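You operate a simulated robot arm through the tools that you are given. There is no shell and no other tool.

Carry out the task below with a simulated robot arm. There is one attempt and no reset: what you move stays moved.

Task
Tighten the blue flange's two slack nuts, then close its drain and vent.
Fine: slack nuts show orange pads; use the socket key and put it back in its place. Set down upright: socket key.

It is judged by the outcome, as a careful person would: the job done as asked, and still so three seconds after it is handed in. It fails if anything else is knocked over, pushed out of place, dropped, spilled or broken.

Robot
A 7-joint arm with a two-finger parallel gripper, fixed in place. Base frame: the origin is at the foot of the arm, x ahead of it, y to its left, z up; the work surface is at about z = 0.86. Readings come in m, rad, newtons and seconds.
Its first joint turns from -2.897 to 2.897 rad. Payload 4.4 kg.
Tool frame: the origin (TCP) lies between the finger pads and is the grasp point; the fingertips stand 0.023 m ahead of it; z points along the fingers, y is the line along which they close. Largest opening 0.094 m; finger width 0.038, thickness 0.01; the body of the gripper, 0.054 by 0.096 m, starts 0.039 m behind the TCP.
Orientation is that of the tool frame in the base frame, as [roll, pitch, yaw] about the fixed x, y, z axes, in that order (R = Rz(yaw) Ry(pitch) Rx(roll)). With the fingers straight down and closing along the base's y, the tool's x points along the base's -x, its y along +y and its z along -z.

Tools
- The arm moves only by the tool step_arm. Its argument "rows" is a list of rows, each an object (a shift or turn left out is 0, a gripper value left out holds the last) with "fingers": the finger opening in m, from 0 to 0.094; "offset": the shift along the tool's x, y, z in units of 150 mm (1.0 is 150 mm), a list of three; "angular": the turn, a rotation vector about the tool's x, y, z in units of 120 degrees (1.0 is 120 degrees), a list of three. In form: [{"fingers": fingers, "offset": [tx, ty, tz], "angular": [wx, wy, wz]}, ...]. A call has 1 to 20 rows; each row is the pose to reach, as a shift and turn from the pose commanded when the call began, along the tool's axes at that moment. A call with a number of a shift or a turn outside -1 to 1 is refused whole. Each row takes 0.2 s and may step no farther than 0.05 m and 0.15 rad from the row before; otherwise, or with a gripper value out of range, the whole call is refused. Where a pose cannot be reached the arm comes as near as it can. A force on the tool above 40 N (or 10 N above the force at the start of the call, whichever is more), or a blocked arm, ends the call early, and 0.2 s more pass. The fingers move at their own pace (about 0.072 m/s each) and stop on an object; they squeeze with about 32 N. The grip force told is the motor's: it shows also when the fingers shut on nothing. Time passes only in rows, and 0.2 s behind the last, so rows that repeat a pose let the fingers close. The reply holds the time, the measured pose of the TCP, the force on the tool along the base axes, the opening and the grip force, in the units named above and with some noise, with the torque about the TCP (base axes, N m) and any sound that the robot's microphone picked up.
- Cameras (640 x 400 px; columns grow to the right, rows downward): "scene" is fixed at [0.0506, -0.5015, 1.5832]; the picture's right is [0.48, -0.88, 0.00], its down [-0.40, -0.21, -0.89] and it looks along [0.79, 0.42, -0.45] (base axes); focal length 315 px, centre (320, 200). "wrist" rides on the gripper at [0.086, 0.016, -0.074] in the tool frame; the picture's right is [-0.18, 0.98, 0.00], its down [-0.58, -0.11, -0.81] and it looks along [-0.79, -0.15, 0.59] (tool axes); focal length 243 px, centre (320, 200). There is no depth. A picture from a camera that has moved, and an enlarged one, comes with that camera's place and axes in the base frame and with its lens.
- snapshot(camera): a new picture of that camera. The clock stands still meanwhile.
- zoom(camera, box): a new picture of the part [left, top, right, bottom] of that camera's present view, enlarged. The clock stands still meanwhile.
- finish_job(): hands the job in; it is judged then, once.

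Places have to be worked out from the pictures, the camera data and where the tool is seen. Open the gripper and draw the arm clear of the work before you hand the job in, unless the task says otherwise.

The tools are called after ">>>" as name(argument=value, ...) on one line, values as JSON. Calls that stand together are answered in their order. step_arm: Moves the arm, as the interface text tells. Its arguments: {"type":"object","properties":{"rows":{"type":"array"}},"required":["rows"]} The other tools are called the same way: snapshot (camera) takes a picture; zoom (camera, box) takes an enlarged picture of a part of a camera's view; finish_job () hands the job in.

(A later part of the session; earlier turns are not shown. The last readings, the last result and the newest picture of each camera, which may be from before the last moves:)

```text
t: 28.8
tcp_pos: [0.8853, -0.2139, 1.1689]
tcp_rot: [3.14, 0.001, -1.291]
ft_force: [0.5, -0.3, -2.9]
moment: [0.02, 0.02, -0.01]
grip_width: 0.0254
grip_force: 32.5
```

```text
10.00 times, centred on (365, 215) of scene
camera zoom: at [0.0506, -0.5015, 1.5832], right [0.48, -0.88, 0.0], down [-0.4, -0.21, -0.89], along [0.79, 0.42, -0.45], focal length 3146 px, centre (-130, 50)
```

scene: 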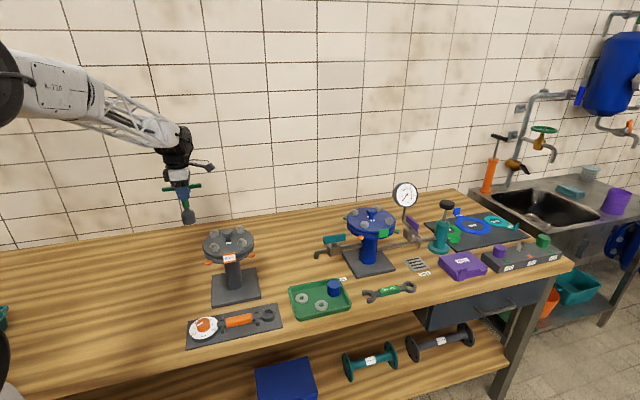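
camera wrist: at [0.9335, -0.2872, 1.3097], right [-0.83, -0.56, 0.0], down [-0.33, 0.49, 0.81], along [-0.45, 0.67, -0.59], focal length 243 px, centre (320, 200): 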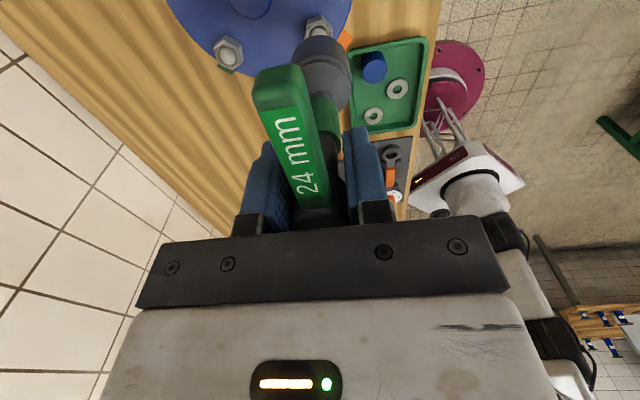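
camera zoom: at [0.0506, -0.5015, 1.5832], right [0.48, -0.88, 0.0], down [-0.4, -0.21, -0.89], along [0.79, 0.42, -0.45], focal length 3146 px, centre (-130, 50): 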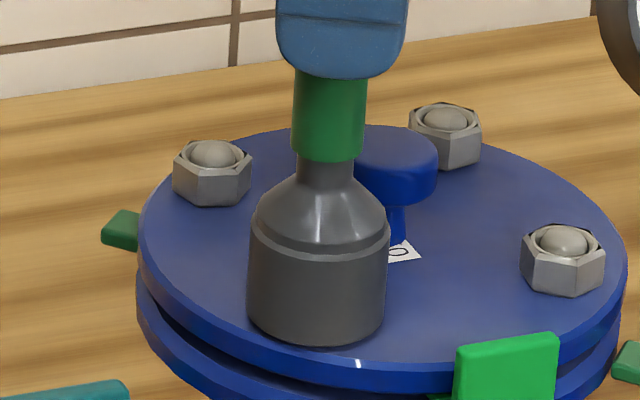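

The socket fully covers nut A now. I turn clockwise in steps and watch torque, sound and the pad colour.

>>> step_arm(rows=[{"angular": [0, 0, 0.04], "fingers": 0.01}, {"angular": [0, 0, 0.08]}, {"angular": [0, 0, 0.12]}, {"angular": [0, 0, 0.16]}, {"angular": [0, 0, 0.2]}, {"angular": [0, 0, 0.2]}])

>>> zoom(camera="scene", box=[335, 180, 405, 245])

```text
t: 30.2
tcp_pos: [0.8861, -0.215, 1.1692]
tcp_rot: [3.14, -0.001, -1.709]
ft_force: [-2.6, -1.2, -4.1]
moment: [-0.12, 0.23, 0.29]
grip_width: 0.0252
grip_force: 31.4
```

```text
6.15 times, centred on (370, 212) of scene
camera zoom: at [0.0506, -0.5015, 1.5832], right [0.48, -0.88, 0.0], down [-0.4, -0.21, -0.89], along [0.79, 0.42, -0.45], focal length 1936 px, centre (12, 123)
```

zoom: 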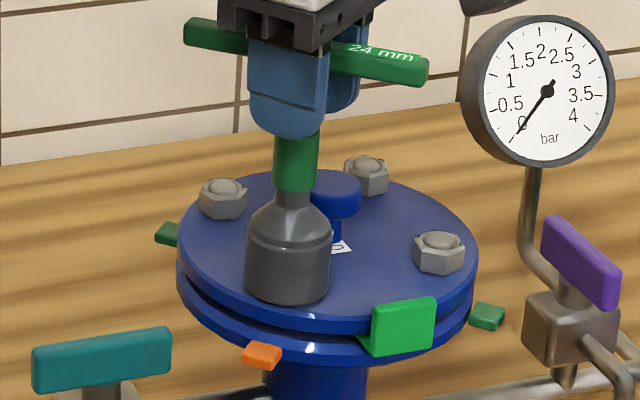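

A resisting torque of about 0.3 N m shows the nut is turning; the pad is still orange. I continue clockwise.

>>> step_arm(rows=[{"angular": [0, 0, 0.05], "fingers": 0.01}, {"angular": [0, 0, 0.1]}, {"angular": [0, 0, 0.15]}, {"angular": [0, 0, 0.2]}, {"angular": [0, 0, 0.25]}, {"angular": [0, 0, 0.3]}, {"angular": [0, 0, 0.3]}])

>>> zoom(camera="scene", box=[335, 180, 405, 245])

>>> snapshot(camera="wrist")

```text
t: 31.8
tcp_pos: [0.884, -0.2138, 1.169]
tcp_rot: [3.141, 0.0, -2.337]
ft_force: [-1.8, 2.5, -9.9]
moment: [0.18, 0.07, 0.82]
grip_width: 0.0266
grip_force: 32.2
```

```text
6.15 times, centred on (370, 212) of scene
camera zoom: at [0.0506, -0.5015, 1.5832], right [0.48, -0.88, 0.0], down [-0.4, -0.21, -0.89], along [0.79, 0.42, -0.45], focal length 1936 px, centre (12, 123)
```

zoom: 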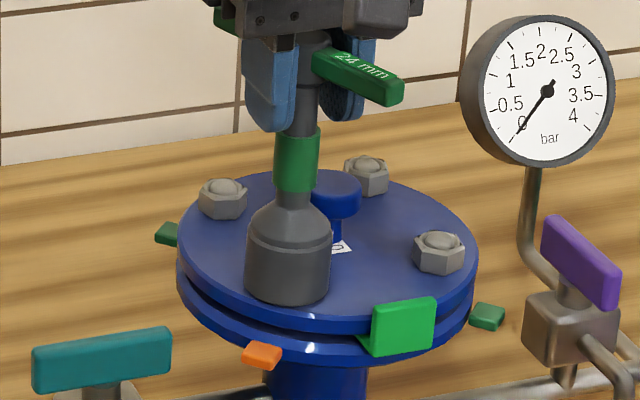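

```text
taken
camera wrist: at [0.8134, -0.2653, 1.2438], right [-0.58, 0.81, 0.0], down [0.48, 0.34, 0.81], along [0.66, 0.47, -0.59], focal length 243 px, centre (320, 200)
```

wrist: 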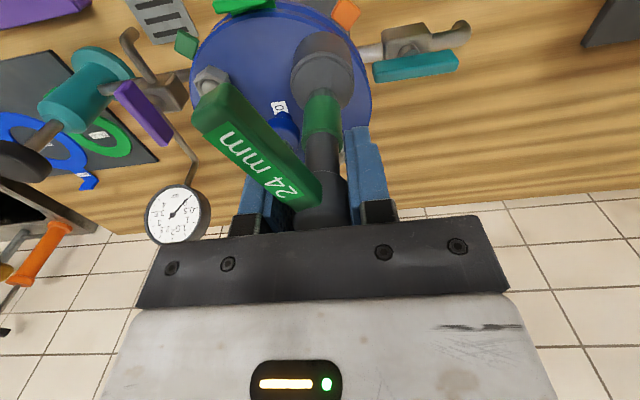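

The bar slipped about 15 deg inside the grip until it locked against the finger pads; the nut has turned about 45 deg so far, torque 0.8 N m. I continue in smaller steps, watching the grip width.

>>> step_arm(rows=[{"angular": [0, 0, 0.03], "fingers": 0.0}, {"angular": [0, 0, 0.06]}, {"angular": [0, 0, 0.09]}, {"angular": [0, 0, 0.12]}, {"angular": [0, 0, 0.12]}])

>>> snapshot(camera="wrist")

>>> zoom(camera="scene", box=[335, 180, 405, 245])

```text
t: 33.0
tcp_pos: [0.8849, -0.214, 1.169]
tcp_rot: [-3.14, 0.001, -2.588]
ft_force: [-0.2, 5.1, -12.2]
moment: [0.46, -0.15, 1.17]
grip_width: 0.0269
grip_force: 32.1
```

```text
taken
camera wrist: at [0.8026, -0.2461, 1.2438], right [-0.36, 0.93, 0.0], down [0.55, 0.21, 0.81], along [0.75, 0.29, -0.59], focal length 243 px, centre (320, 200)
```

wrist: 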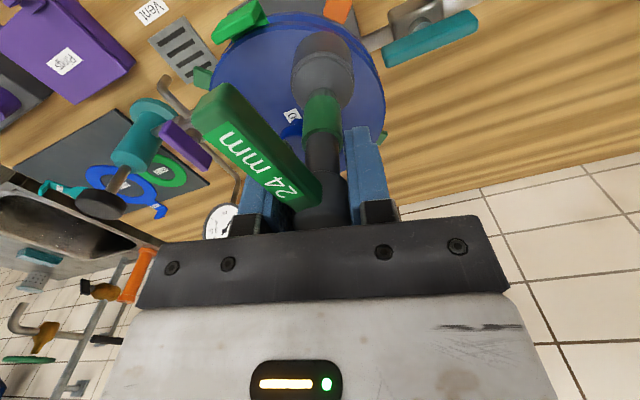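

```text
6.15 times, centred on (370, 212) of scene
camera zoom: at [0.0506, -0.5015, 1.5832], right [0.48, -0.88, 0.0], down [-0.4, -0.21, -0.89], along [0.79, 0.42, -0.45], focal length 1936 px, centre (12, 123)
```

zoom: 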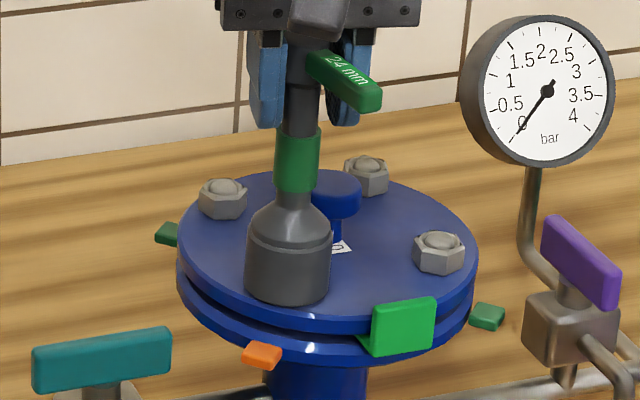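

The bar now turns with the gripper (59 deg so far, torque 1.2 N m, pad still orange). I keep turning, lowering half a millimetre to relieve the downward pull.

>>> step_arm(rows=[{"angular": [0, 0, 0.03], "offset": [0, 0, 0.003], "fingers": 0.0}, {"angular": [0, 0, 0.06], "offset": [0, 0, 0.005]}, {"angular": [0, 0, 0.09], "offset": [0, 0, 0.007]}, {"angular": [0, 0, 0.12], "offset": [0, 0, 0.007]}, {"angular": [0, 0, 0.15], "offset": [0, 0, 0.007]}, {"angular": [0, 0, 0.15], "offset": [0, 0, 0.007]}])

>>> snapshot(camera="wrist")

>>> zoom(camera="scene", box=[335, 180, 405, 245])

```text
t: 34.4
tcp_pos: [0.8864, -0.2137, 1.1686]
tcp_rot: [-3.141, -0.001, -2.902]
ft_force: [-4.7, 4.5, 0.9]
moment: [0.16, -0.09, 1.77]
grip_width: 0.0317
grip_force: 31.6
```

```text
taken
camera wrist: at [0.7974, -0.2192, 1.2437], right [-0.05, 1.0, 0.0], down [0.59, 0.03, 0.81], along [0.81, 0.04, -0.59], focal length 243 px, centre (320, 200)
```

wrist: 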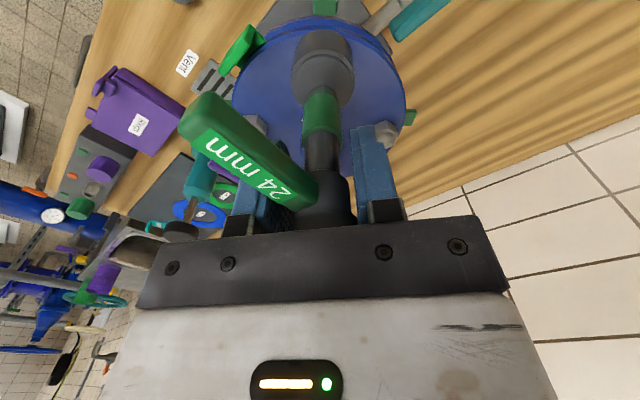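

```text
6.15 times, centred on (370, 212) of scene
camera zoom: at [0.0506, -0.5015, 1.5832], right [0.48, -0.88, 0.0], down [-0.4, -0.21, -0.89], along [0.79, 0.42, -0.45], focal length 1936 px, centre (12, 123)
```

zoom: 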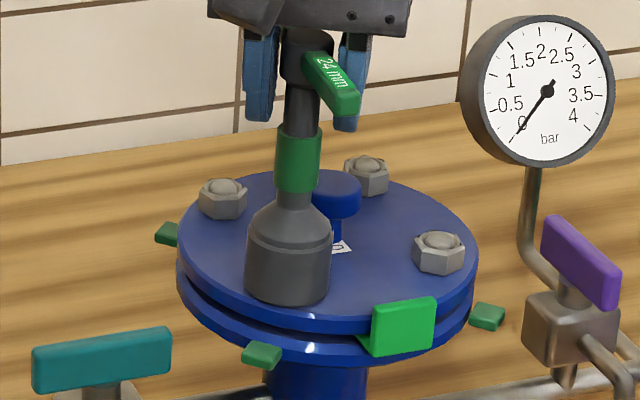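

Nut A's pad has turned green at 1.77 N m: it is tight. I stop turning and let go of the key while it stands on the nut, to free the twist without loosening it.

>>> step_arm(rows=[{"fingers": 0.036}, {"fingers": 0.045}, {"fingers": 0.055}, {"fingers": 0.055}])

>>> snapshot(camera="wrist")

>>> zoom(camera="scene", box=[335, 180, 405, 245])

```text
t: 35.4
tcp_pos: [0.8853, -0.2152, 1.168]
tcp_rot: [-3.141, -0.001, -2.902]
ft_force: [-1.0, 0.7, -0.4]
moment: [0.02, 0.02, 0.0]
grip_width: 0.0549
grip_force: 0.0
```

```text
taken
camera wrist: at [0.7973, -0.2195, 1.2432], right [-0.05, 1.0, 0.0], down [0.59, 0.03, 0.81], along [0.81, 0.04, -0.59], focal length 243 px, centre (320, 200)
```

wrist: 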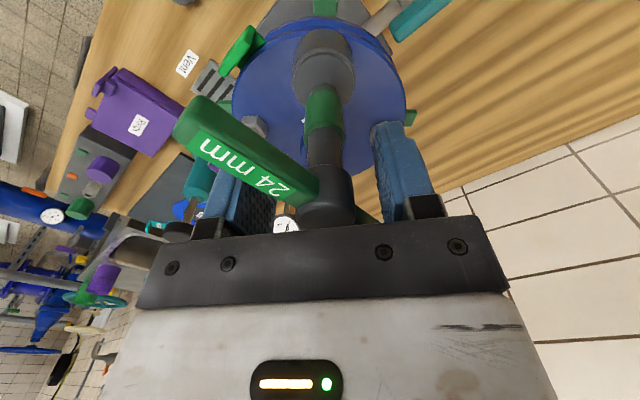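

```text
6.15 times, centred on (370, 212) of scene
camera zoom: at [0.0506, -0.5015, 1.5832], right [0.48, -0.88, 0.0], down [-0.4, -0.21, -0.89], along [0.79, 0.42, -0.45], focal length 1936 px, centre (12, 123)
```

zoom: 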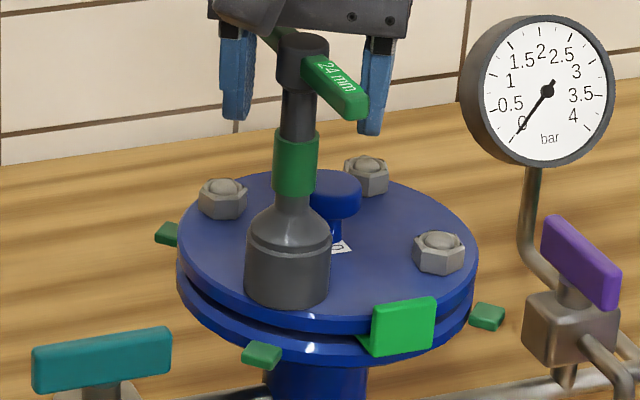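

The key stands upright on the nut on its own. I enlarge the wrist view to measure the bar's angle before re-gripping square to it.

>>> zoom(camera="wrist", box=[160, 80, 400, 240])

```text
2.50 times, centred on (280, 160) of wrist
camera zoom: at [0.7973, -0.2195, 1.2432], right [-0.05, 1.0, 0.0], down [0.59, 0.03, 0.81], along [0.81, 0.04, -0.59], focal length 606 px, centre (420, 300)
```

zoom: 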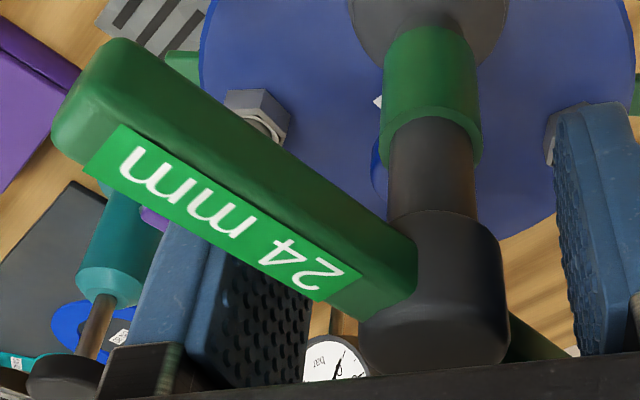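

The bar lags the gripper by about 33 deg. I rotate the open gripper back by that much so the pads are square to the bar, then check.

>>> step_arm(rows=[{"angular": [0, 0, -0.07], "fingers": 0.055}, {"angular": [0, 0, -0.14]}, {"angular": [0, 0, -0.21]}, {"angular": [0, 0, -0.277]}, {"angular": [0, 0, -0.277]}])

>>> zoom(camera="wrist", box=[200, 20, 440, 240])

>>> zoom(camera="scene", box=[335, 170, 405, 235])

```text
t: 36.6
tcp_pos: [0.885, -0.2146, 1.1678]
tcp_rot: [3.141, 0.0, -2.322]
ft_force: [-0.4, -1.1, -0.2]
moment: [-0.05, -0.01, 0.02]
grip_width: 0.0551
grip_force: 0.1
```

```text
1.82 times, centred on (320, 130) of wrist
camera zoom: at [0.814, -0.2668, 1.2431], right [-0.59, 0.8, 0.0], down [0.48, 0.35, 0.81], along [0.65, 0.48, -0.59], focal length 441 px, centre (320, 327)
```

zoom: 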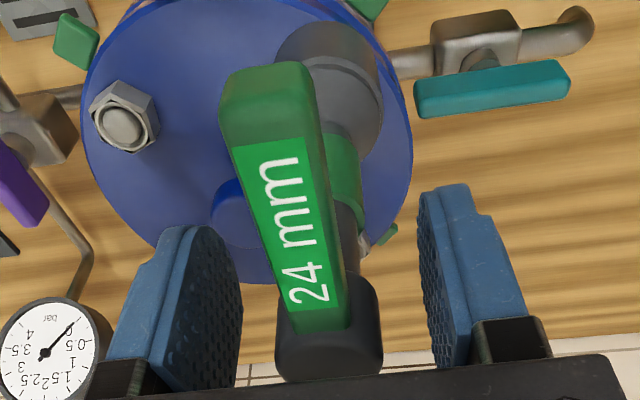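

```text
6.15 times, centred on (370, 202) of scene
camera zoom: at [0.0506, -0.5015, 1.5832], right [0.48, -0.88, 0.0], down [-0.4, -0.21, -0.89], along [0.79, 0.42, -0.45], focal length 1936 px, centre (12, 185)
```

zoom: 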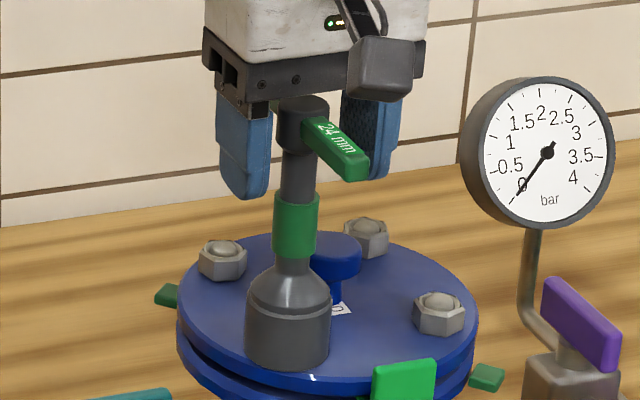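

Now the bar is square to the pads (0 deg, about 3 mm toward tool +y). I shift 1.5 mm and close on the hub again.

>>> step_arm(rows=[{"offset": [0, 0.01, 0], "fingers": 0.055}, {"offset": [0, 0.01, 0], "fingers": 0.035}, {"offset": [0, 0.01, 0], "fingers": 0.02}, {"offset": [0, 0.01, 0], "fingers": 0.01}, {"offset": [0, 0.01, 0], "fingers": 0.01}, {"offset": [0, 0.01, 0], "fingers": 0.01}])

```text
t: 38.0
tcp_pos: [0.8839, -0.2138, 1.1681]
tcp_rot: [-3.141, -0.001, -2.322]
ft_force: [-0.5, 0.6, -0.8]
moment: [0.02, 0.03, -0.02]
grip_width: 0.0249
grip_force: 32.3
```

Gripped again with no side load. I lift the key straight off nut A.

>>> step_arm(rows=[{"offset": [0, 0, -0.03], "fingers": 0.01}, {"offset": [0, 0, -0.08]}, {"offset": [0, 0, -0.16]}, {"offset": [0, 0, -0.3]}, {"offset": [0, 0, -0.45]}, {"offset": [0, 0, -0.45]}])

>>> zoom(camera="scene", box=[335, 170, 405, 240])

>>> snapshot(camera="wrist")

```text
t: 39.4
tcp_pos: [0.8838, -0.2134, 1.2364]
tcp_rot: [3.141, 0.0, -2.322]
ft_force: [0.4, -0.1, -3.0]
moment: [-0.04, -0.01, 0.01]
grip_width: 0.0252
grip_force: 32.5
```

```text
5.71 times, centred on (370, 205) of scene
camera zoom: at [0.0506, -0.5015, 1.5832], right [0.48, -0.88, 0.0], down [-0.4, -0.21, -0.89], along [0.79, 0.42, -0.45], focal length 1798 px, centre (34, 171)
```

zoom: 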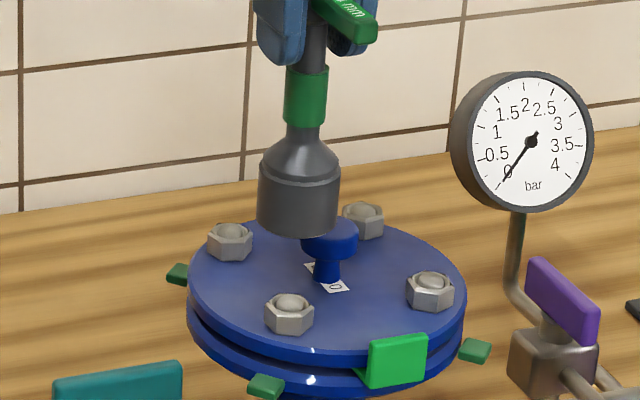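

```text
taken
camera wrist: at [0.8126, -0.2659, 1.3108], right [-0.59, 0.81, 0.0], down [0.48, 0.35, 0.81], along [0.65, 0.48, -0.59], focal length 243 px, centre (320, 200)
```

wrist: 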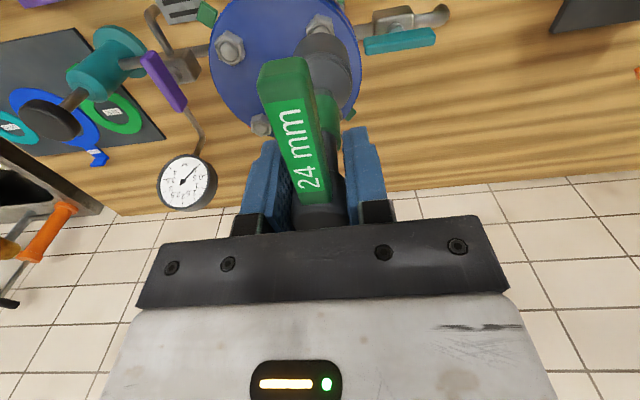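

Nut A is done and green. Before going to the far nut D, I zoom in on it from here to refine its hex orientation.

>>> zoom(camera="wrist", box=[235, 100, 285, 145])

>>> zoom(camera="scene", box=[370, 200, 390, 214])

```text
8.89 times, centred on (260, 122) of wrist
camera zoom: at [0.8126, -0.2659, 1.3108], right [-0.59, 0.81, 0.0], down [0.48, 0.35, 0.81], along [0.65, 0.48, -0.59], focal length 2157 px, centre (853, 889)
```

zoom: 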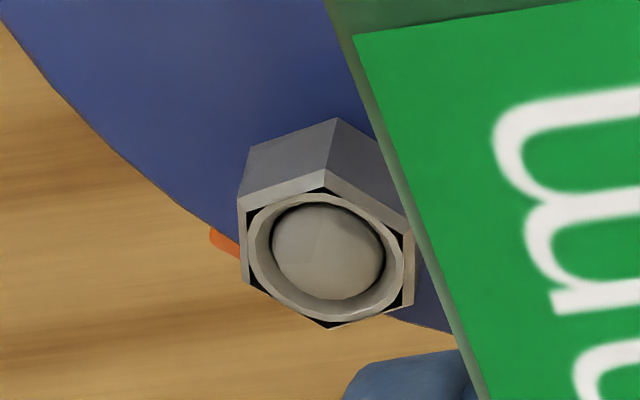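

```text
16.00 times, centred on (380, 207) of scene
camera zoom: at [0.0506, -0.5015, 1.5832], right [0.48, -0.88, 0.0], down [-0.4, -0.21, -0.89], along [0.79, 0.42, -0.45], focal length 5034 px, centre (-640, 88)
```

zoom: 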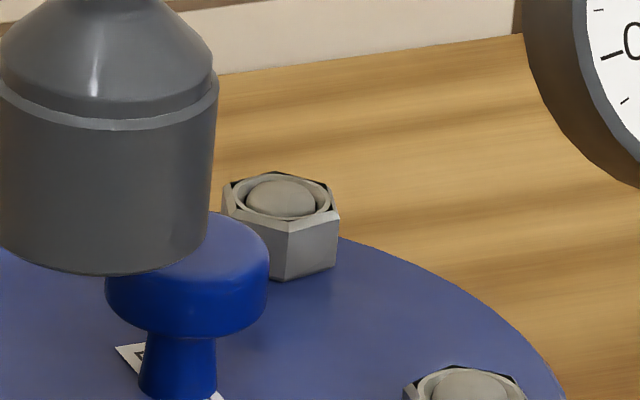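

Nut D is clearly seen: centre about (1.009, -0.2125), corners near 25-26 deg (mod 60). I raise a bit to clear the centre knob, move over D and turn back to yaw -95 deg, which should line the socket up.

>>> step_arm(rows=[{"offset": [0, 0, -0.2], "fingers": 0.01}, {"offset": [-0.1, -0.1, -0.3], "angular": [0, 0, -0.05]}, {"offset": [-0.25, -0.27, -0.3], "angular": [0, 0, -0.11]}, {"offset": [-0.4, -0.43, -0.3], "angular": [0, 0, -0.17]}, {"offset": [-0.52, -0.55, -0.3], "angular": [0, 0, -0.23]}, {"offset": [-0.572, -0.608, -0.3], "angular": [0, 0, -0.29]}, {"offset": [-0.572, -0.608, -0.3], "angular": [0, 0, -0.317]}, {"offset": [-0.572, -0.608, -0.3], "angular": [0, 0, -0.317]}])

>>> zoom(camera="wrist", box=[250, 0, 390, 110])

>>> zoom(camera="scene", box=[350, 165, 410, 225])

```text
t: 41.2
tcp_pos: [1.0105, -0.2128, 1.2815]
tcp_rot: [-3.141, 0.002, -1.658]
ft_force: [0.0, 0.5, -3.1]
moment: [0.0, -0.01, 0.02]
grip_width: 0.0252
grip_force: 32.1
```

```text
3.64 times, centred on (320, 55) of wrist
camera zoom: at [0.9855, -0.2978, 1.3554], right [-0.96, 0.27, 0.0], down [0.16, 0.57, 0.81], along [0.22, 0.78, -0.59], focal length 882 px, centre (320, 727)
```

zoom: 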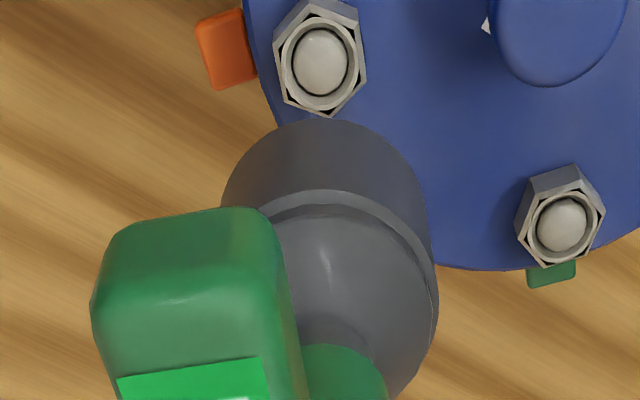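

```text
6.67 times, centred on (380, 195) of scene
camera zoom: at [0.0506, -0.5015, 1.5832], right [0.48, -0.88, 0.0], down [-0.4, -0.21, -0.89], along [0.79, 0.42, -0.45], focal length 2098 px, centre (-80, 233)
```

zoom: 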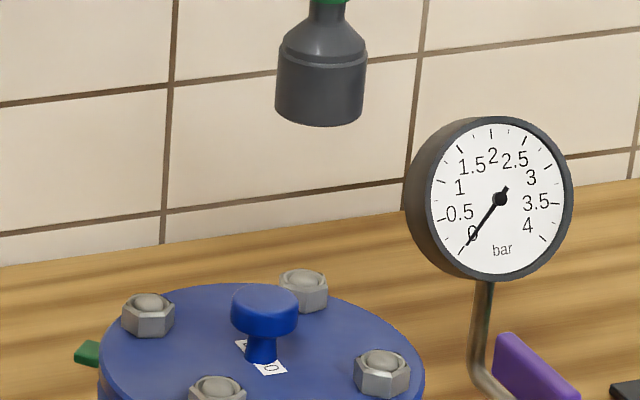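

Nut D reads (1.0088, -0.212), corners near 24 deg, in good agreement. I lower to about 10 mm above it and compare socket and nut again.

>>> step_arm(rows=[{"offset": [-0.003, 0.01, 0.15], "fingers": 0.01}, {"offset": [-0.003, 0.01, 0.3]}, {"offset": [-0.003, 0.01, 0.45]}, {"offset": [-0.003, 0.01, 0.57]}, {"offset": [-0.003, 0.01, 0.57]}])

>>> zoom(camera="wrist", box=[270, 0, 370, 100])

>>> zoom(camera="scene", box=[365, 185, 395, 225])

```text
t: 42.4
tcp_pos: [1.0088, -0.212, 1.1947]
tcp_rot: [3.141, 0.001, -1.658]
ft_force: [-0.7, 0.8, -2.4]
moment: [0.02, 0.0, 0.01]
grip_width: 0.0252
grip_force: 32.0
```

```text
4.00 times, centred on (320, 50) of wrist
camera zoom: at [0.984, -0.2972, 1.2702], right [-0.96, 0.27, 0.0], down [0.16, 0.57, 0.81], along [0.22, 0.78, -0.59], focal length 970 px, centre (320, 800)
```

zoom: 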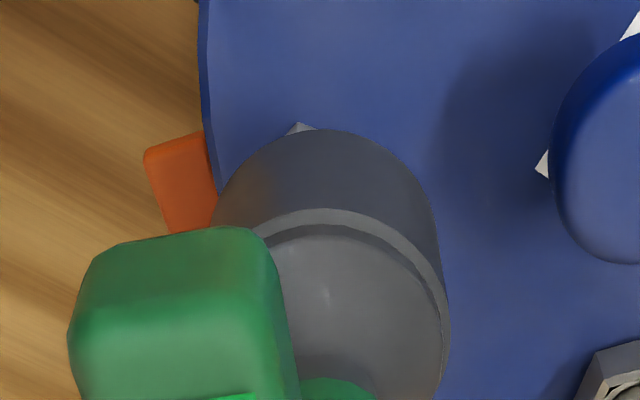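

```text
10.00 times, centred on (380, 205) of scene
camera zoom: at [0.0506, -0.5015, 1.5832], right [0.48, -0.88, 0.0], down [-0.4, -0.21, -0.89], along [0.79, 0.42, -0.45], focal length 3146 px, centre (-280, 150)
```

zoom: 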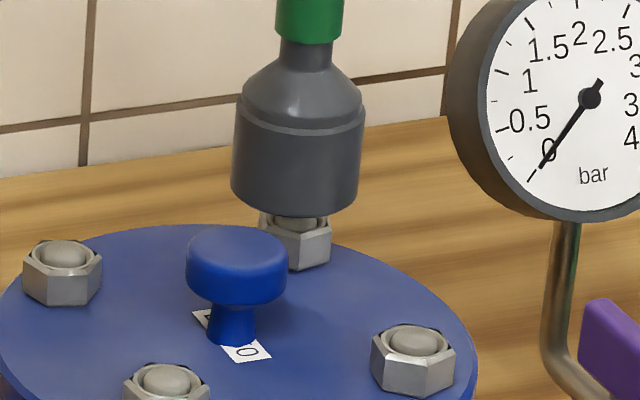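

Socket and nut D look concentric in both views, with maybe 1 mm to correct. I apply that and lower gently.

>>> step_arm(rows=[{"offset": [0.006, -0.004, 0.03], "fingers": 0.01}, {"offset": [0.006, -0.004, 0.06]}, {"offset": [0.006, -0.004, 0.075]}, {"offset": [0.006, -0.004, 0.09]}, {"offset": [0.006, -0.004, 0.09]}])

```text
t: 43.6
tcp_pos: [1.0087, -0.2129, 1.1832]
tcp_rot: [-3.138, 0.002, -1.657]
ft_force: [-1.0, -0.5, 20.0]
moment: [-0.11, -0.06, 0.03]
grip_width: 0.0252
grip_force: 31.9
```

Contact at 1.183 with 20 N: on top of the nut, so slightly off angle. I ease the pressure and search clockwise in small steps.

>>> step_arm(rows=[{"offset": [0, 0, -0.008], "fingers": 0.01}, {"offset": [0, 0, -0.008], "angular": [0, 0, 0.015]}, {"offset": [0, 0, -0.008], "angular": [0, 0, 0.03]}, {"offset": [0, 0, -0.008], "angular": [0, 0, 0.03]}])

>>> step_arm(rows=[{"angular": [0, 0, 0.015], "fingers": 0.01}, {"angular": [0, 0, 0.03]}, {"angular": [0, 0, 0.03]}])

```text
t: 44.6
tcp_pos: [1.0088, -0.2114, 1.1835]
tcp_rot: [-3.14, 0.0, -1.721]
ft_force: [-0.2, 2.6, 22.3]
moment: [0.05, -0.12, 0.04]
grip_width: 0.0253
grip_force: 31.8
```

```text
t: 45.4
tcp_pos: [1.0081, -0.2127, 1.1824]
tcp_rot: [3.141, -0.001, -1.783]
ft_force: [1.9, 2.2, 17.5]
moment: [0.01, -0.25, 0.03]
grip_width: 0.0251
grip_force: 31.8
```

No drop yet at -102 deg. I go on a little further clockwise.

>>> step_arm(rows=[{"angular": [0, 0, 0.015], "fingers": 0.01}, {"angular": [0, 0, 0.03]}, {"angular": [0, 0, 0.045]}, {"angular": [0, 0, 0.06]}, {"angular": [0, 0, 0.06]}])

>>> zoom(camera="scene", box=[370, 195, 390, 215])

>>> zoom(camera="wrist", box=[270, 0, 370, 100])

```text
t: 46.6
tcp_pos: [1.0089, -0.2126, 1.1818]
tcp_rot: [-3.141, 0.0, -1.909]
ft_force: [-1.7, -0.7, 11.4]
moment: [-0.14, 0.11, 0.03]
grip_width: 0.0251
grip_force: 31.8
```

```text
16.00 times, centred on (380, 205) of scene
camera zoom: at [0.0506, -0.5015, 1.5832], right [0.48, -0.88, 0.0], down [-0.4, -0.21, -0.89], along [0.79, 0.42, -0.45], focal length 5034 px, centre (-640, 120)
```

zoom: 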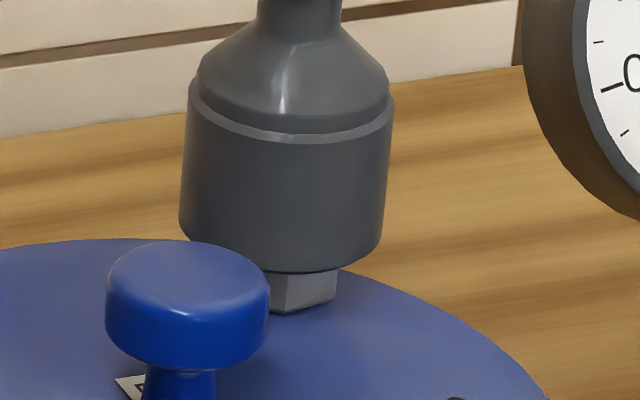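

```text
4.00 times, centred on (320, 50) of wrist
camera zoom: at [0.9637, -0.2897, 1.2576], right [-0.87, 0.5, 0.0], down [0.3, 0.51, 0.81], along [0.4, 0.7, -0.59], focal length 970 px, centre (320, 800)
```

zoom: 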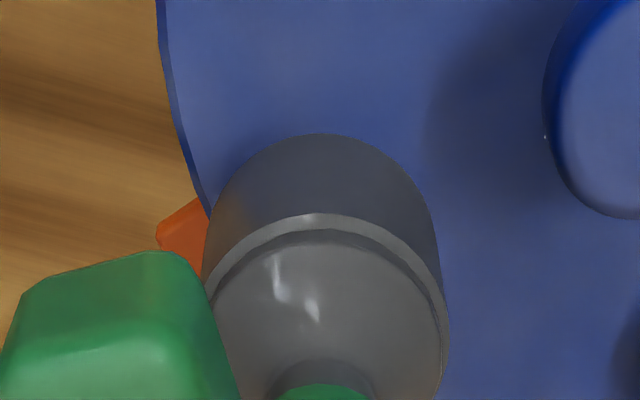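

Still no drop at -109 deg. The alignment may lie slightly on the other side, so I lift 3 mm, go back to about -80 deg, and search clockwise from there.

>>> step_arm(rows=[{"offset": [0, 0, -0.02], "fingers": 0.01}, {"offset": [0, 0, -0.03], "angular": [0, 0, -0.06]}, {"offset": [0, 0, -0.03], "angular": [0, 0, -0.13]}, {"offset": [0, 0, -0.03], "angular": [0, 0, -0.19]}, {"offset": [0, 0, -0.03], "angular": [0, 0, -0.245]}, {"offset": [0, 0, -0.01], "angular": [0, 0, -0.245]}, {"offset": [0, 0, 0.0], "angular": [0, 0, -0.245]}])

```text
t: 48.2
tcp_pos: [1.0088, -0.2134, 1.1832]
tcp_rot: [-3.141, 0.0, -1.396]
ft_force: [0.4, -0.4, -2.8]
moment: [0.01, 0.0, 0.0]
grip_width: 0.0251
grip_force: 32.1
```

No contact yet at this height. I press down slightly and see.

>>> step_arm(rows=[{"offset": [0, 0, 0.006], "fingers": 0.01}, {"offset": [0, 0, 0.012]}, {"offset": [0, 0, 0.012]}])

```text
t: 49.0
tcp_pos: [1.01, -0.2118, 1.1821]
tcp_rot: [-3.14, -0.002, -1.396]
ft_force: [0.0, 1.6, 14.9]
moment: [0.09, 0.01, -0.03]
grip_width: 0.0252
grip_force: 31.9
```

Contact again (about 15 N). Now I sweep clockwise from -80 deg.

>>> step_arm(rows=[{"angular": [0, 0, 0.015], "fingers": 0.01}, {"angular": [0, 0, 0.03]}, {"angular": [0, 0, 0.045]}, {"angular": [0, 0, 0.06]}])

>>> step_arm(rows=[{"angular": [0, 0, 0.012], "fingers": 0.01}, {"angular": [0, 0, 0.024]}, {"angular": [0, 0, 0.036]}, {"angular": [0, 0, 0.048]}])

```text
t: 50.0
tcp_pos: [1.0084, -0.2124, 1.181]
tcp_rot: [3.141, 0.0, -1.523]
ft_force: [0.3, 0.5, 19.6]
moment: [0.02, -0.05, 0.07]
grip_width: 0.0254
grip_force: 31.9
```

```text
t: 51.0
tcp_pos: [1.0077, -0.2133, 1.1813]
tcp_rot: [3.142, 0.0, -1.624]
ft_force: [-0.5, 1.8, 15.7]
moment: [0.25, 0.0, 0.08]
grip_width: 0.0252
grip_force: 32.2
```

No drop between -80 and -109 deg, so the position is likely off by a millimetre or so, or the bar has shifted in the grip. I lift clear and take careful close views of the bar and the nut.

>>> step_arm(rows=[{"offset": [0, 0, -0.02], "fingers": 0.01}, {"offset": [0, 0, -0.1]}, {"offset": [0, 0, -0.2]}, {"offset": [0, 0, -0.33]}, {"offset": [0, 0, -0.33]}, {"offset": [0, 0, -0.33]}])

>>> zoom(camera="wrist", box=[240, 0, 400, 100])

>>> zoom(camera="wrist", box=[240, 60, 400, 220])

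>>> zoom(camera="scene", box=[365, 190, 395, 215])

```text
t: 52.4
tcp_pos: [1.0075, -0.2135, 1.2311]
tcp_rot: [3.139, 0.0, -1.623]
ft_force: [-0.8, 0.1, -3.3]
moment: [0.0, 0.0, -0.01]
grip_width: 0.0252
grip_force: 32.1
```

```text
4.00 times, centred on (320, 50) of wrist
camera zoom: at [0.9869, -0.2991, 1.3054], right [-0.97, 0.23, 0.0], down [0.14, 0.57, 0.81], along [0.19, 0.78, -0.59], focal length 970 px, centre (320, 800)
```

zoom: 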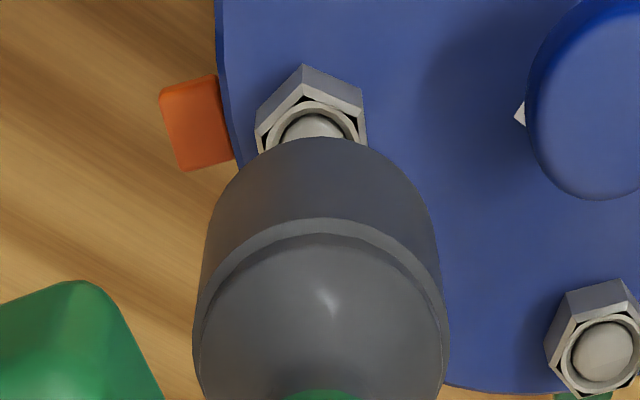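

```text
2.50 times, centred on (320, 140) of wrist
camera zoom: at [0.9869, -0.2991, 1.3054], right [-0.97, 0.23, 0.0], down [0.14, 0.57, 0.81], along [0.19, 0.78, -0.59], focal length 606 px, centre (320, 350)
```

zoom: 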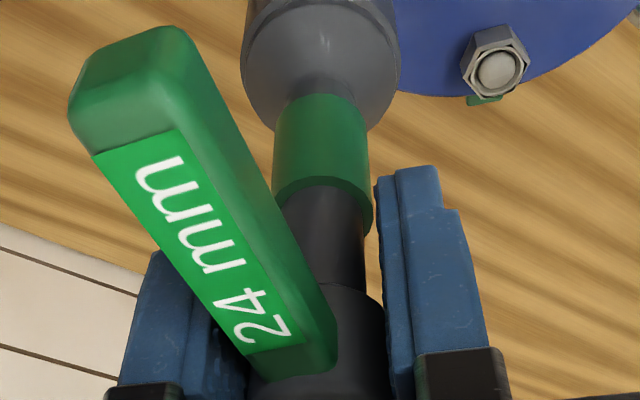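

```text
16.00 times, centred on (380, 202) of scene
camera zoom: at [0.0506, -0.5015, 1.5832], right [0.48, -0.88, 0.0], down [-0.4, -0.21, -0.89], along [0.79, 0.42, -0.45], focal length 5034 px, centre (-640, 160)
```

zoom: 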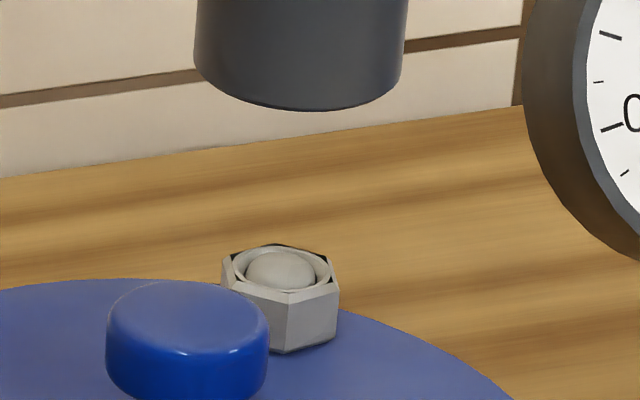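

The bar now lags the gripper by about 8 deg (it slipped during the sweep), so the span around -92 deg (nut D's corners) was never actually covered. Position matches the geometry that worked at A. I go back down with lighter pressure and sweep on clockwise.

>>> step_arm(rows=[{"offset": [0, 0, 0.13], "fingers": 0.01}, {"offset": [0, 0, 0.24]}, {"offset": [0, 0, 0.3]}, {"offset": [0, 0, 0.318]}, {"offset": [0, 0, 0.318]}])

>>> step_arm(rows=[{"angular": [0, 0, 0.012], "fingers": 0.01}, {"angular": [0, 0, 0.024]}, {"angular": [0, 0, 0.036]}, {"angular": [0, 0, 0.036]}])

```text
t: 53.6
tcp_pos: [1.009, -0.2129, 1.1822]
tcp_rot: [-3.141, 0.002, -1.623]
ft_force: [0.8, -1.0, -2.8]
moment: [-0.02, -0.04, -0.01]
grip_width: 0.0255
grip_force: 31.7
```

```text
t: 54.6
tcp_pos: [1.0089, -0.2124, 1.1823]
tcp_rot: [3.141, 0.0, -1.697]
ft_force: [0.4, 0.5, -2.5]
moment: [-0.04, 0.01, -0.01]
grip_width: 0.0253
grip_force: 31.9
```

No contact at z 1.182. I lower a little more at this angle (bar about -89 deg).

>>> step_arm(rows=[{"offset": [0, 0, 0.007], "fingers": 0.01}, {"offset": [0, 0, 0.014]}, {"offset": [0, 0, 0.014]}])

```text
t: 55.4
tcp_pos: [1.0095, -0.2128, 1.1814]
tcp_rot: [-3.141, -0.001, -1.698]
ft_force: [0.4, 0.1, 1.6]
moment: [0.01, -0.03, 0.0]
grip_width: 0.0252
grip_force: 31.8
```

Light contact (about 5 N). I sweep clockwise slowly from here.

>>> step_arm(rows=[{"offset": [0, 0, 0.004], "angular": [0, 0, 0.008], "fingers": 0.01}, {"offset": [0, 0, 0.004], "angular": [0, 0, 0.016]}, {"offset": [0, 0, 0.004], "angular": [0, 0, 0.024]}, {"offset": [0, 0, 0.004], "angular": [0, 0, 0.032]}, {"offset": [0, 0, 0.004], "angular": [0, 0, 0.04]}])

```text
t: 56.6
tcp_pos: [1.007, -0.2127, 1.1772]
tcp_rot: [3.138, 0.001, -1.782]
ft_force: [-0.6, 0.5, -2.4]
moment: [-0.04, 0.0, 0.0]
grip_width: 0.0252
grip_force: 32.2
```

The contact force vanished: it looks aligned. I lower further to confirm.

>>> step_arm(rows=[{"offset": [0, 0, 0.015], "fingers": 0.01}, {"offset": [0, 0, 0.03]}, {"offset": [0, 0, 0.045]}])

```text
t: 57.4
tcp_pos: [1.0081, -0.2125, 1.1724]
tcp_rot: [3.141, -0.001, -1.783]
ft_force: [-1.2, 0.1, -2.2]
moment: [-0.03, 0.01, 0.06]
grip_width: 0.0251
grip_force: 31.7
```

It slides over nut D. I lower the last 3 mm and check the picture.

>>> step_arm(rows=[{"offset": [0, 0, 0.008], "fingers": 0.01}, {"offset": [0, 0, 0.016]}, {"offset": [0, 0, 0.016]}])

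>>> zoom(camera="scene", box=[350, 180, 410, 240])

>>> zoom(camera="wrist", box=[200, 20, 440, 240])

```text
t: 58.2
tcp_pos: [1.0097, -0.213, 1.171]
tcp_rot: [3.14, -0.001, -1.782]
ft_force: [0.5, -0.6, -3.2]
moment: [-0.05, -0.07, 0.0]
grip_width: 0.0253
grip_force: 31.6
```

```text
6.67 times, centred on (380, 210) of scene
camera zoom: at [0.0506, -0.5015, 1.5832], right [0.48, -0.88, 0.0], down [-0.4, -0.21, -0.89], along [0.79, 0.42, -0.45], focal length 2098 px, centre (-80, 133)
```

zoom: 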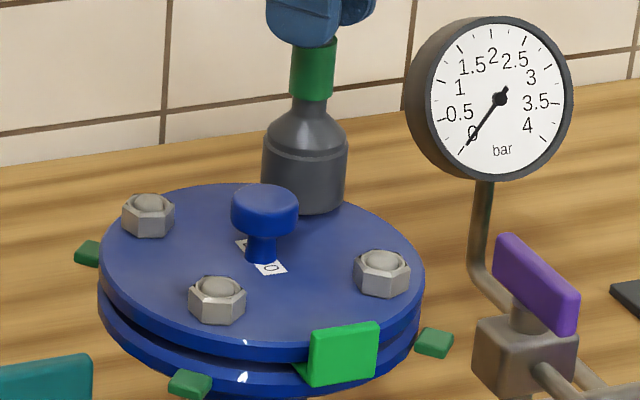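

```text
1.82 times, centred on (320, 130) of wrist
camera zoom: at [0.974, -0.2945, 1.2456], right [-0.92, 0.39, 0.0], down [0.23, 0.55, 0.81], along [0.31, 0.74, -0.59], focal length 441 px, centre (320, 327)
```

zoom: 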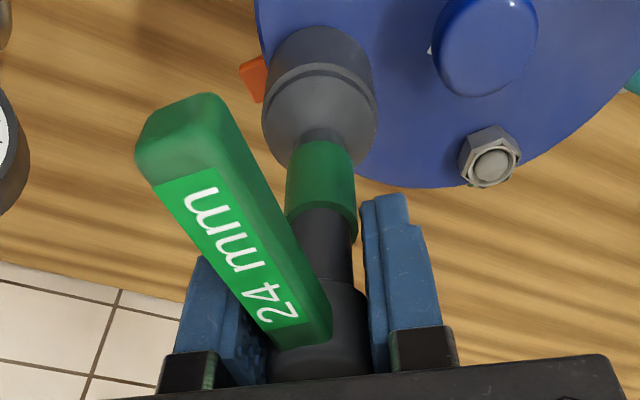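

Seated on nut D (bar at about -94 deg). I now tighten clockwise, first about 55 deg, then check.

>>> step_arm(rows=[{"angular": [0, 0, 0.05], "fingers": 0.0}, {"angular": [0, 0, 0.1]}, {"angular": [0, 0, 0.15]}, {"angular": [0, 0, 0.2]}, {"angular": [0, 0, 0.25]}, {"angular": [0, 0, 0.3]}, {"angular": [0, 0, 0.35]}, {"angular": [0, 0, 0.4]}, {"angular": [0, 0, 0.45]}, {"angular": [0, 0, 0.45]}])

>>> snapshot(camera="wrist")

>>> zoom(camera="scene", box=[350, 170, 410, 230])

```text
t: 60.4
tcp_pos: [1.009, -0.2126, 1.1697]
tcp_rot: [-3.141, 0.0, -2.725]
ft_force: [3.9, 5.8, -7.2]
moment: [0.63, -0.49, 0.75]
grip_width: 0.0256
grip_force: 32.2
```

```text
taken
camera wrist: at [0.9224, -0.2338, 1.2455], right [-0.23, 0.97, 0.0], down [0.58, 0.14, 0.81], along [0.78, 0.18, -0.59], focal length 243 px, centre (320, 200)
```

wrist: 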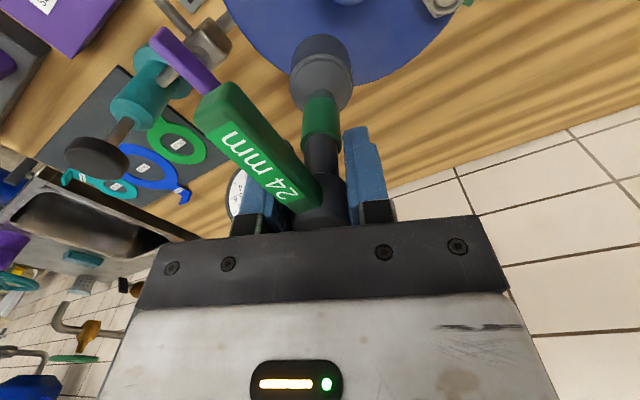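

```text
6.67 times, centred on (380, 200) of scene
camera zoom: at [0.0506, -0.5015, 1.5832], right [0.48, -0.88, 0.0], down [-0.4, -0.21, -0.89], along [0.79, 0.42, -0.45], focal length 2098 px, centre (-80, 200)
```

zoom: 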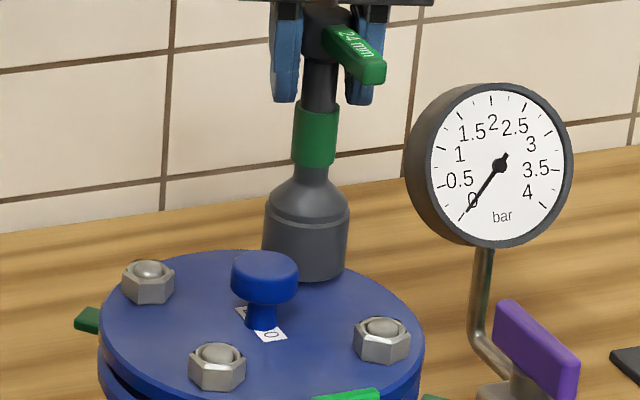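

Torque 0.75 N m, bar lagging about 25 deg as before. I continue in smaller steps toward the torque at which A went green (about 1.7 N m).

>>> step_arm(rows=[{"angular": [0, 0, 0.03], "offset": [0, 0, 0.003], "fingers": 0.0}, {"angular": [0, 0, 0.06], "offset": [0, 0, 0.005]}, {"angular": [0, 0, 0.09], "offset": [0, 0, 0.005]}, {"angular": [0, 0, 0.12], "offset": [0, 0, 0.005]}, {"angular": [0, 0, 0.12], "offset": [0, 0, 0.005]}])

>>> snapshot(camera="wrist")

```text
t: 61.6
tcp_pos: [1.0085, -0.2127, 1.1705]
tcp_rot: [-3.141, 0.001, -2.975]
ft_force: [1.1, 1.5, 1.2]
moment: [0.22, -0.18, 1.08]
grip_width: 0.0264
grip_force: 32.2
```

```text
taken
camera wrist: at [0.9197, -0.2118, 1.2452], right [0.02, 1.0, 0.0], down [0.59, -0.01, 0.81], along [0.81, -0.02, -0.59], focal length 243 px, centre (320, 200)
```

wrist: 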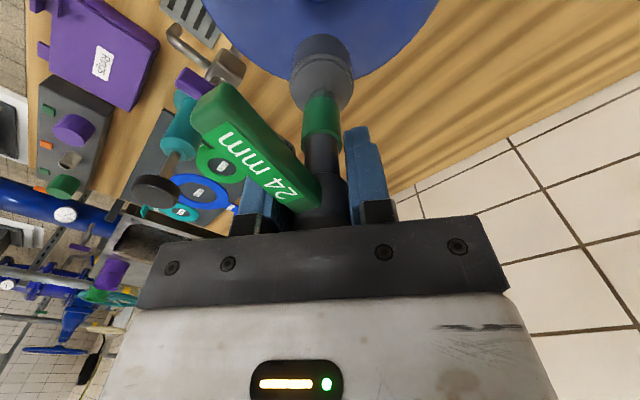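

Torque 1.08 N m. Two more small increments.

>>> step_arm(rows=[{"angular": [0, 0, 0.03], "fingers": 0.0}, {"angular": [0, 0, 0.06]}, {"angular": [0, 0, 0.09]}, {"angular": [0, 0, 0.12]}, {"angular": [0, 0, 0.12]}])

>>> snapshot(camera="wrist")

>>> zoom(camera="scene", box=[350, 170, 410, 230])

```text
t: 62.8
tcp_pos: [1.0096, -0.2129, 1.1699]
tcp_rot: [-3.141, -0.002, 3.056]
ft_force: [-1.1, -0.1, 1.1]
moment: [-0.04, 0.19, 1.52]
grip_width: 0.0272
grip_force: 31.9
```

```text
taken
camera wrist: at [0.923, -0.1898, 1.245], right [0.27, 0.96, 0.0], down [0.57, -0.16, 0.81], along [0.78, -0.22, -0.59], focal length 243 px, centre (320, 200)
```

wrist: 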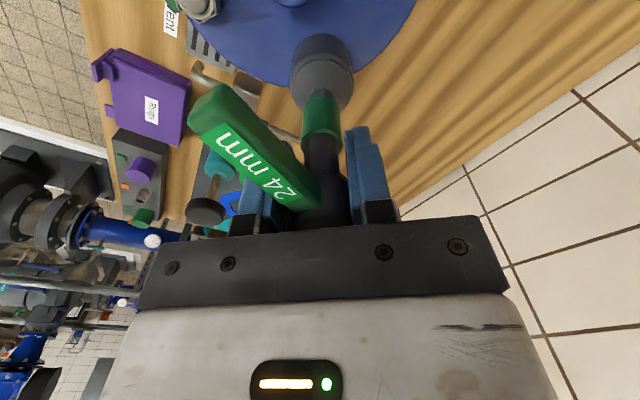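

```text
6.67 times, centred on (380, 200) of scene
camera zoom: at [0.0506, -0.5015, 1.5832], right [0.48, -0.88, 0.0], down [-0.4, -0.21, -0.89], along [0.79, 0.42, -0.45], focal length 2098 px, centre (-80, 200)
```

zoom: 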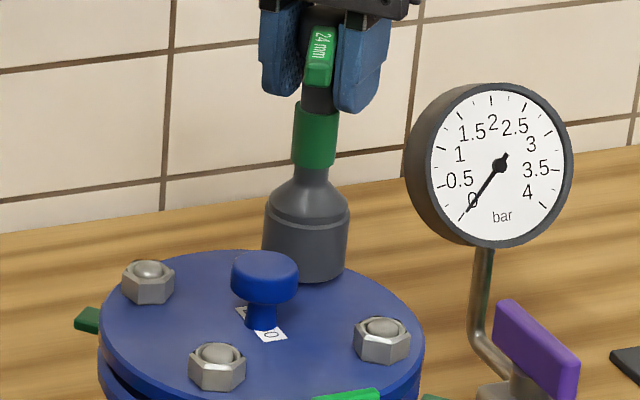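

Torque 1.52 N m. One more small increment to match what turned A green.

>>> step_arm(rows=[{"angular": [0, 0, 0.025], "fingers": 0.0}, {"angular": [0, 0, 0.05]}, {"angular": [0, 0, 0.05]}])

```text
t: 63.6
tcp_pos: [1.0084, -0.2128, 1.1706]
tcp_rot: [3.14, 0.0, 2.949]
ft_force: [0.0, 1.4, 0.2]
moment: [0.03, 0.07, 1.8]
grip_width: 0.0316
grip_force: 32.0
```

Torque 1.8 N m and the same grip reading as when A went green. I release the key on the nut, then square the gripper to the bar again.

>>> step_arm(rows=[{"fingers": 0.036}, {"fingers": 0.045}, {"fingers": 0.055}, {"fingers": 0.055}, {"fingers": 0.055, "angular": [0, 0, -0.07]}, {"angular": [0, 0, -0.14]}, {"angular": [0, 0, -0.21]}, {"angular": [0, 0, -0.277]}, {"angular": [0, 0, -0.277]}])

>>> zoom(camera="wrist", box=[200, 20, 440, 240])

>>> zoom(camera="scene", box=[350, 170, 410, 230])

```text
t: 65.6
tcp_pos: [1.0076, -0.2136, 1.1697]
tcp_rot: [3.141, 0.001, -2.751]
ft_force: [0.1, 0.5, -0.2]
moment: [0.03, -0.01, -0.01]
grip_width: 0.055
grip_force: 0.0
```

```text
1.82 times, centred on (320, 130) of wrist
camera zoom: at [0.9215, -0.2316, 1.2451], right [-0.21, 0.98, 0.0], down [0.58, 0.12, 0.81], along [0.79, 0.17, -0.59], focal length 441 px, centre (320, 327)
```

zoom: 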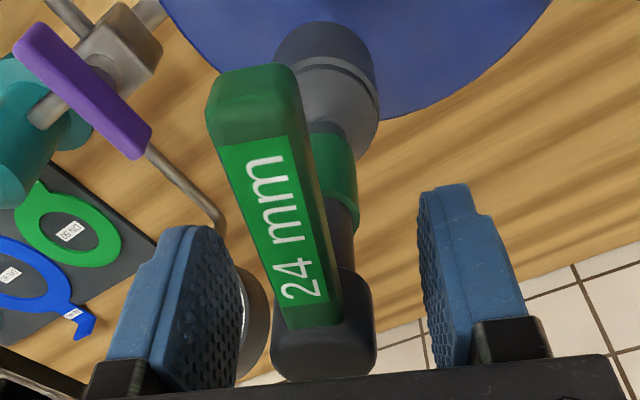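

```text
6.67 times, centred on (380, 200) of scene
camera zoom: at [0.0506, -0.5015, 1.5832], right [0.48, -0.88, 0.0], down [-0.4, -0.21, -0.89], along [0.79, 0.42, -0.45], focal length 2098 px, centre (-80, 200)
```

zoom: 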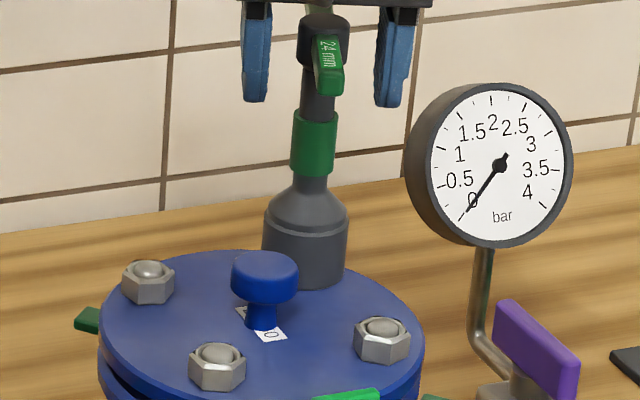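

The bar is square to the pads again (nut D turned about 64 deg). I close on the hub and lift the key off.

>>> step_arm(rows=[{"offset": [0, 0.005, 0], "fingers": 0.04}, {"offset": [0, 0.005, 0], "fingers": 0.025}, {"offset": [0, 0.005, 0], "fingers": 0.01}, {"offset": [0, 0.005, 0], "fingers": 0.01}, {"offset": [0, 0.005, 0], "fingers": 0.01}, {"offset": [0, 0.005, -0.04], "fingers": 0.01}, {"offset": [0, 0.005, -0.1]}, {"offset": [0, 0.005, -0.2]}, {"offset": [0, 0.005, -0.35]}, {"offset": [0, 0.005, -0.55]}, {"offset": [0, 0.005, -0.7]}, {"offset": [0, 0.005, -0.7]}])

>>> snapshot(camera="wrist")

>>> zoom(camera="scene", box=[340, 180, 420, 240])

```text
t: 68.2
tcp_pos: [1.0082, -0.2131, 1.2741]
tcp_rot: [-3.142, 0.001, -2.751]
ft_force: [-0.5, 0.4, -2.2]
moment: [0.02, 0.01, 0.0]
grip_width: 0.0252
grip_force: 32.2
```

```text
taken
camera wrist: at [0.9216, -0.2309, 1.3502], right [-0.2, 0.98, 0.0], down [0.58, 0.12, 0.81], along [0.79, 0.16, -0.59], focal length 243 px, centre (320, 200)
```

wrist: 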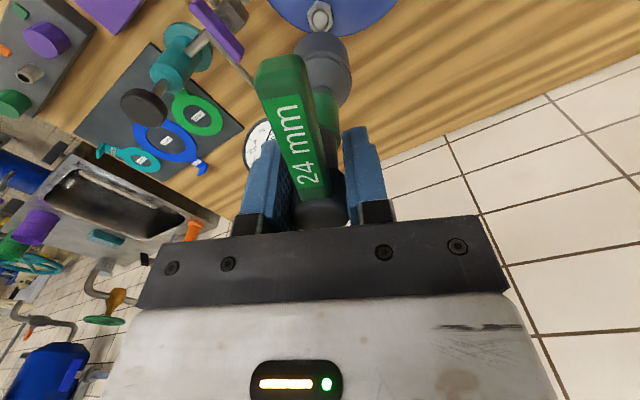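

```text
6.67 times, centred on (380, 210) of scene
camera zoom: at [0.0506, -0.5015, 1.5832], right [0.48, -0.88, 0.0], down [-0.4, -0.21, -0.89], along [0.79, 0.42, -0.45], focal length 2098 px, centre (-80, 133)
```

zoom: 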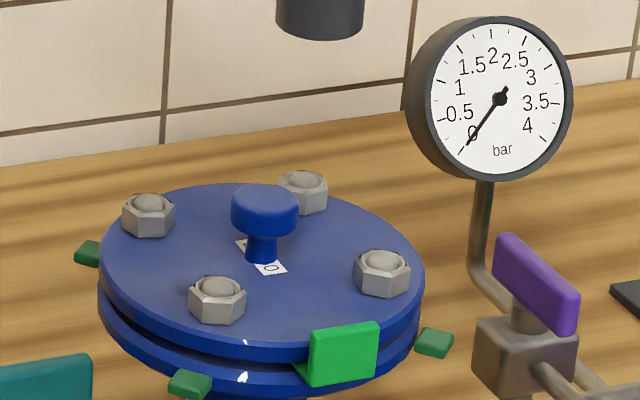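

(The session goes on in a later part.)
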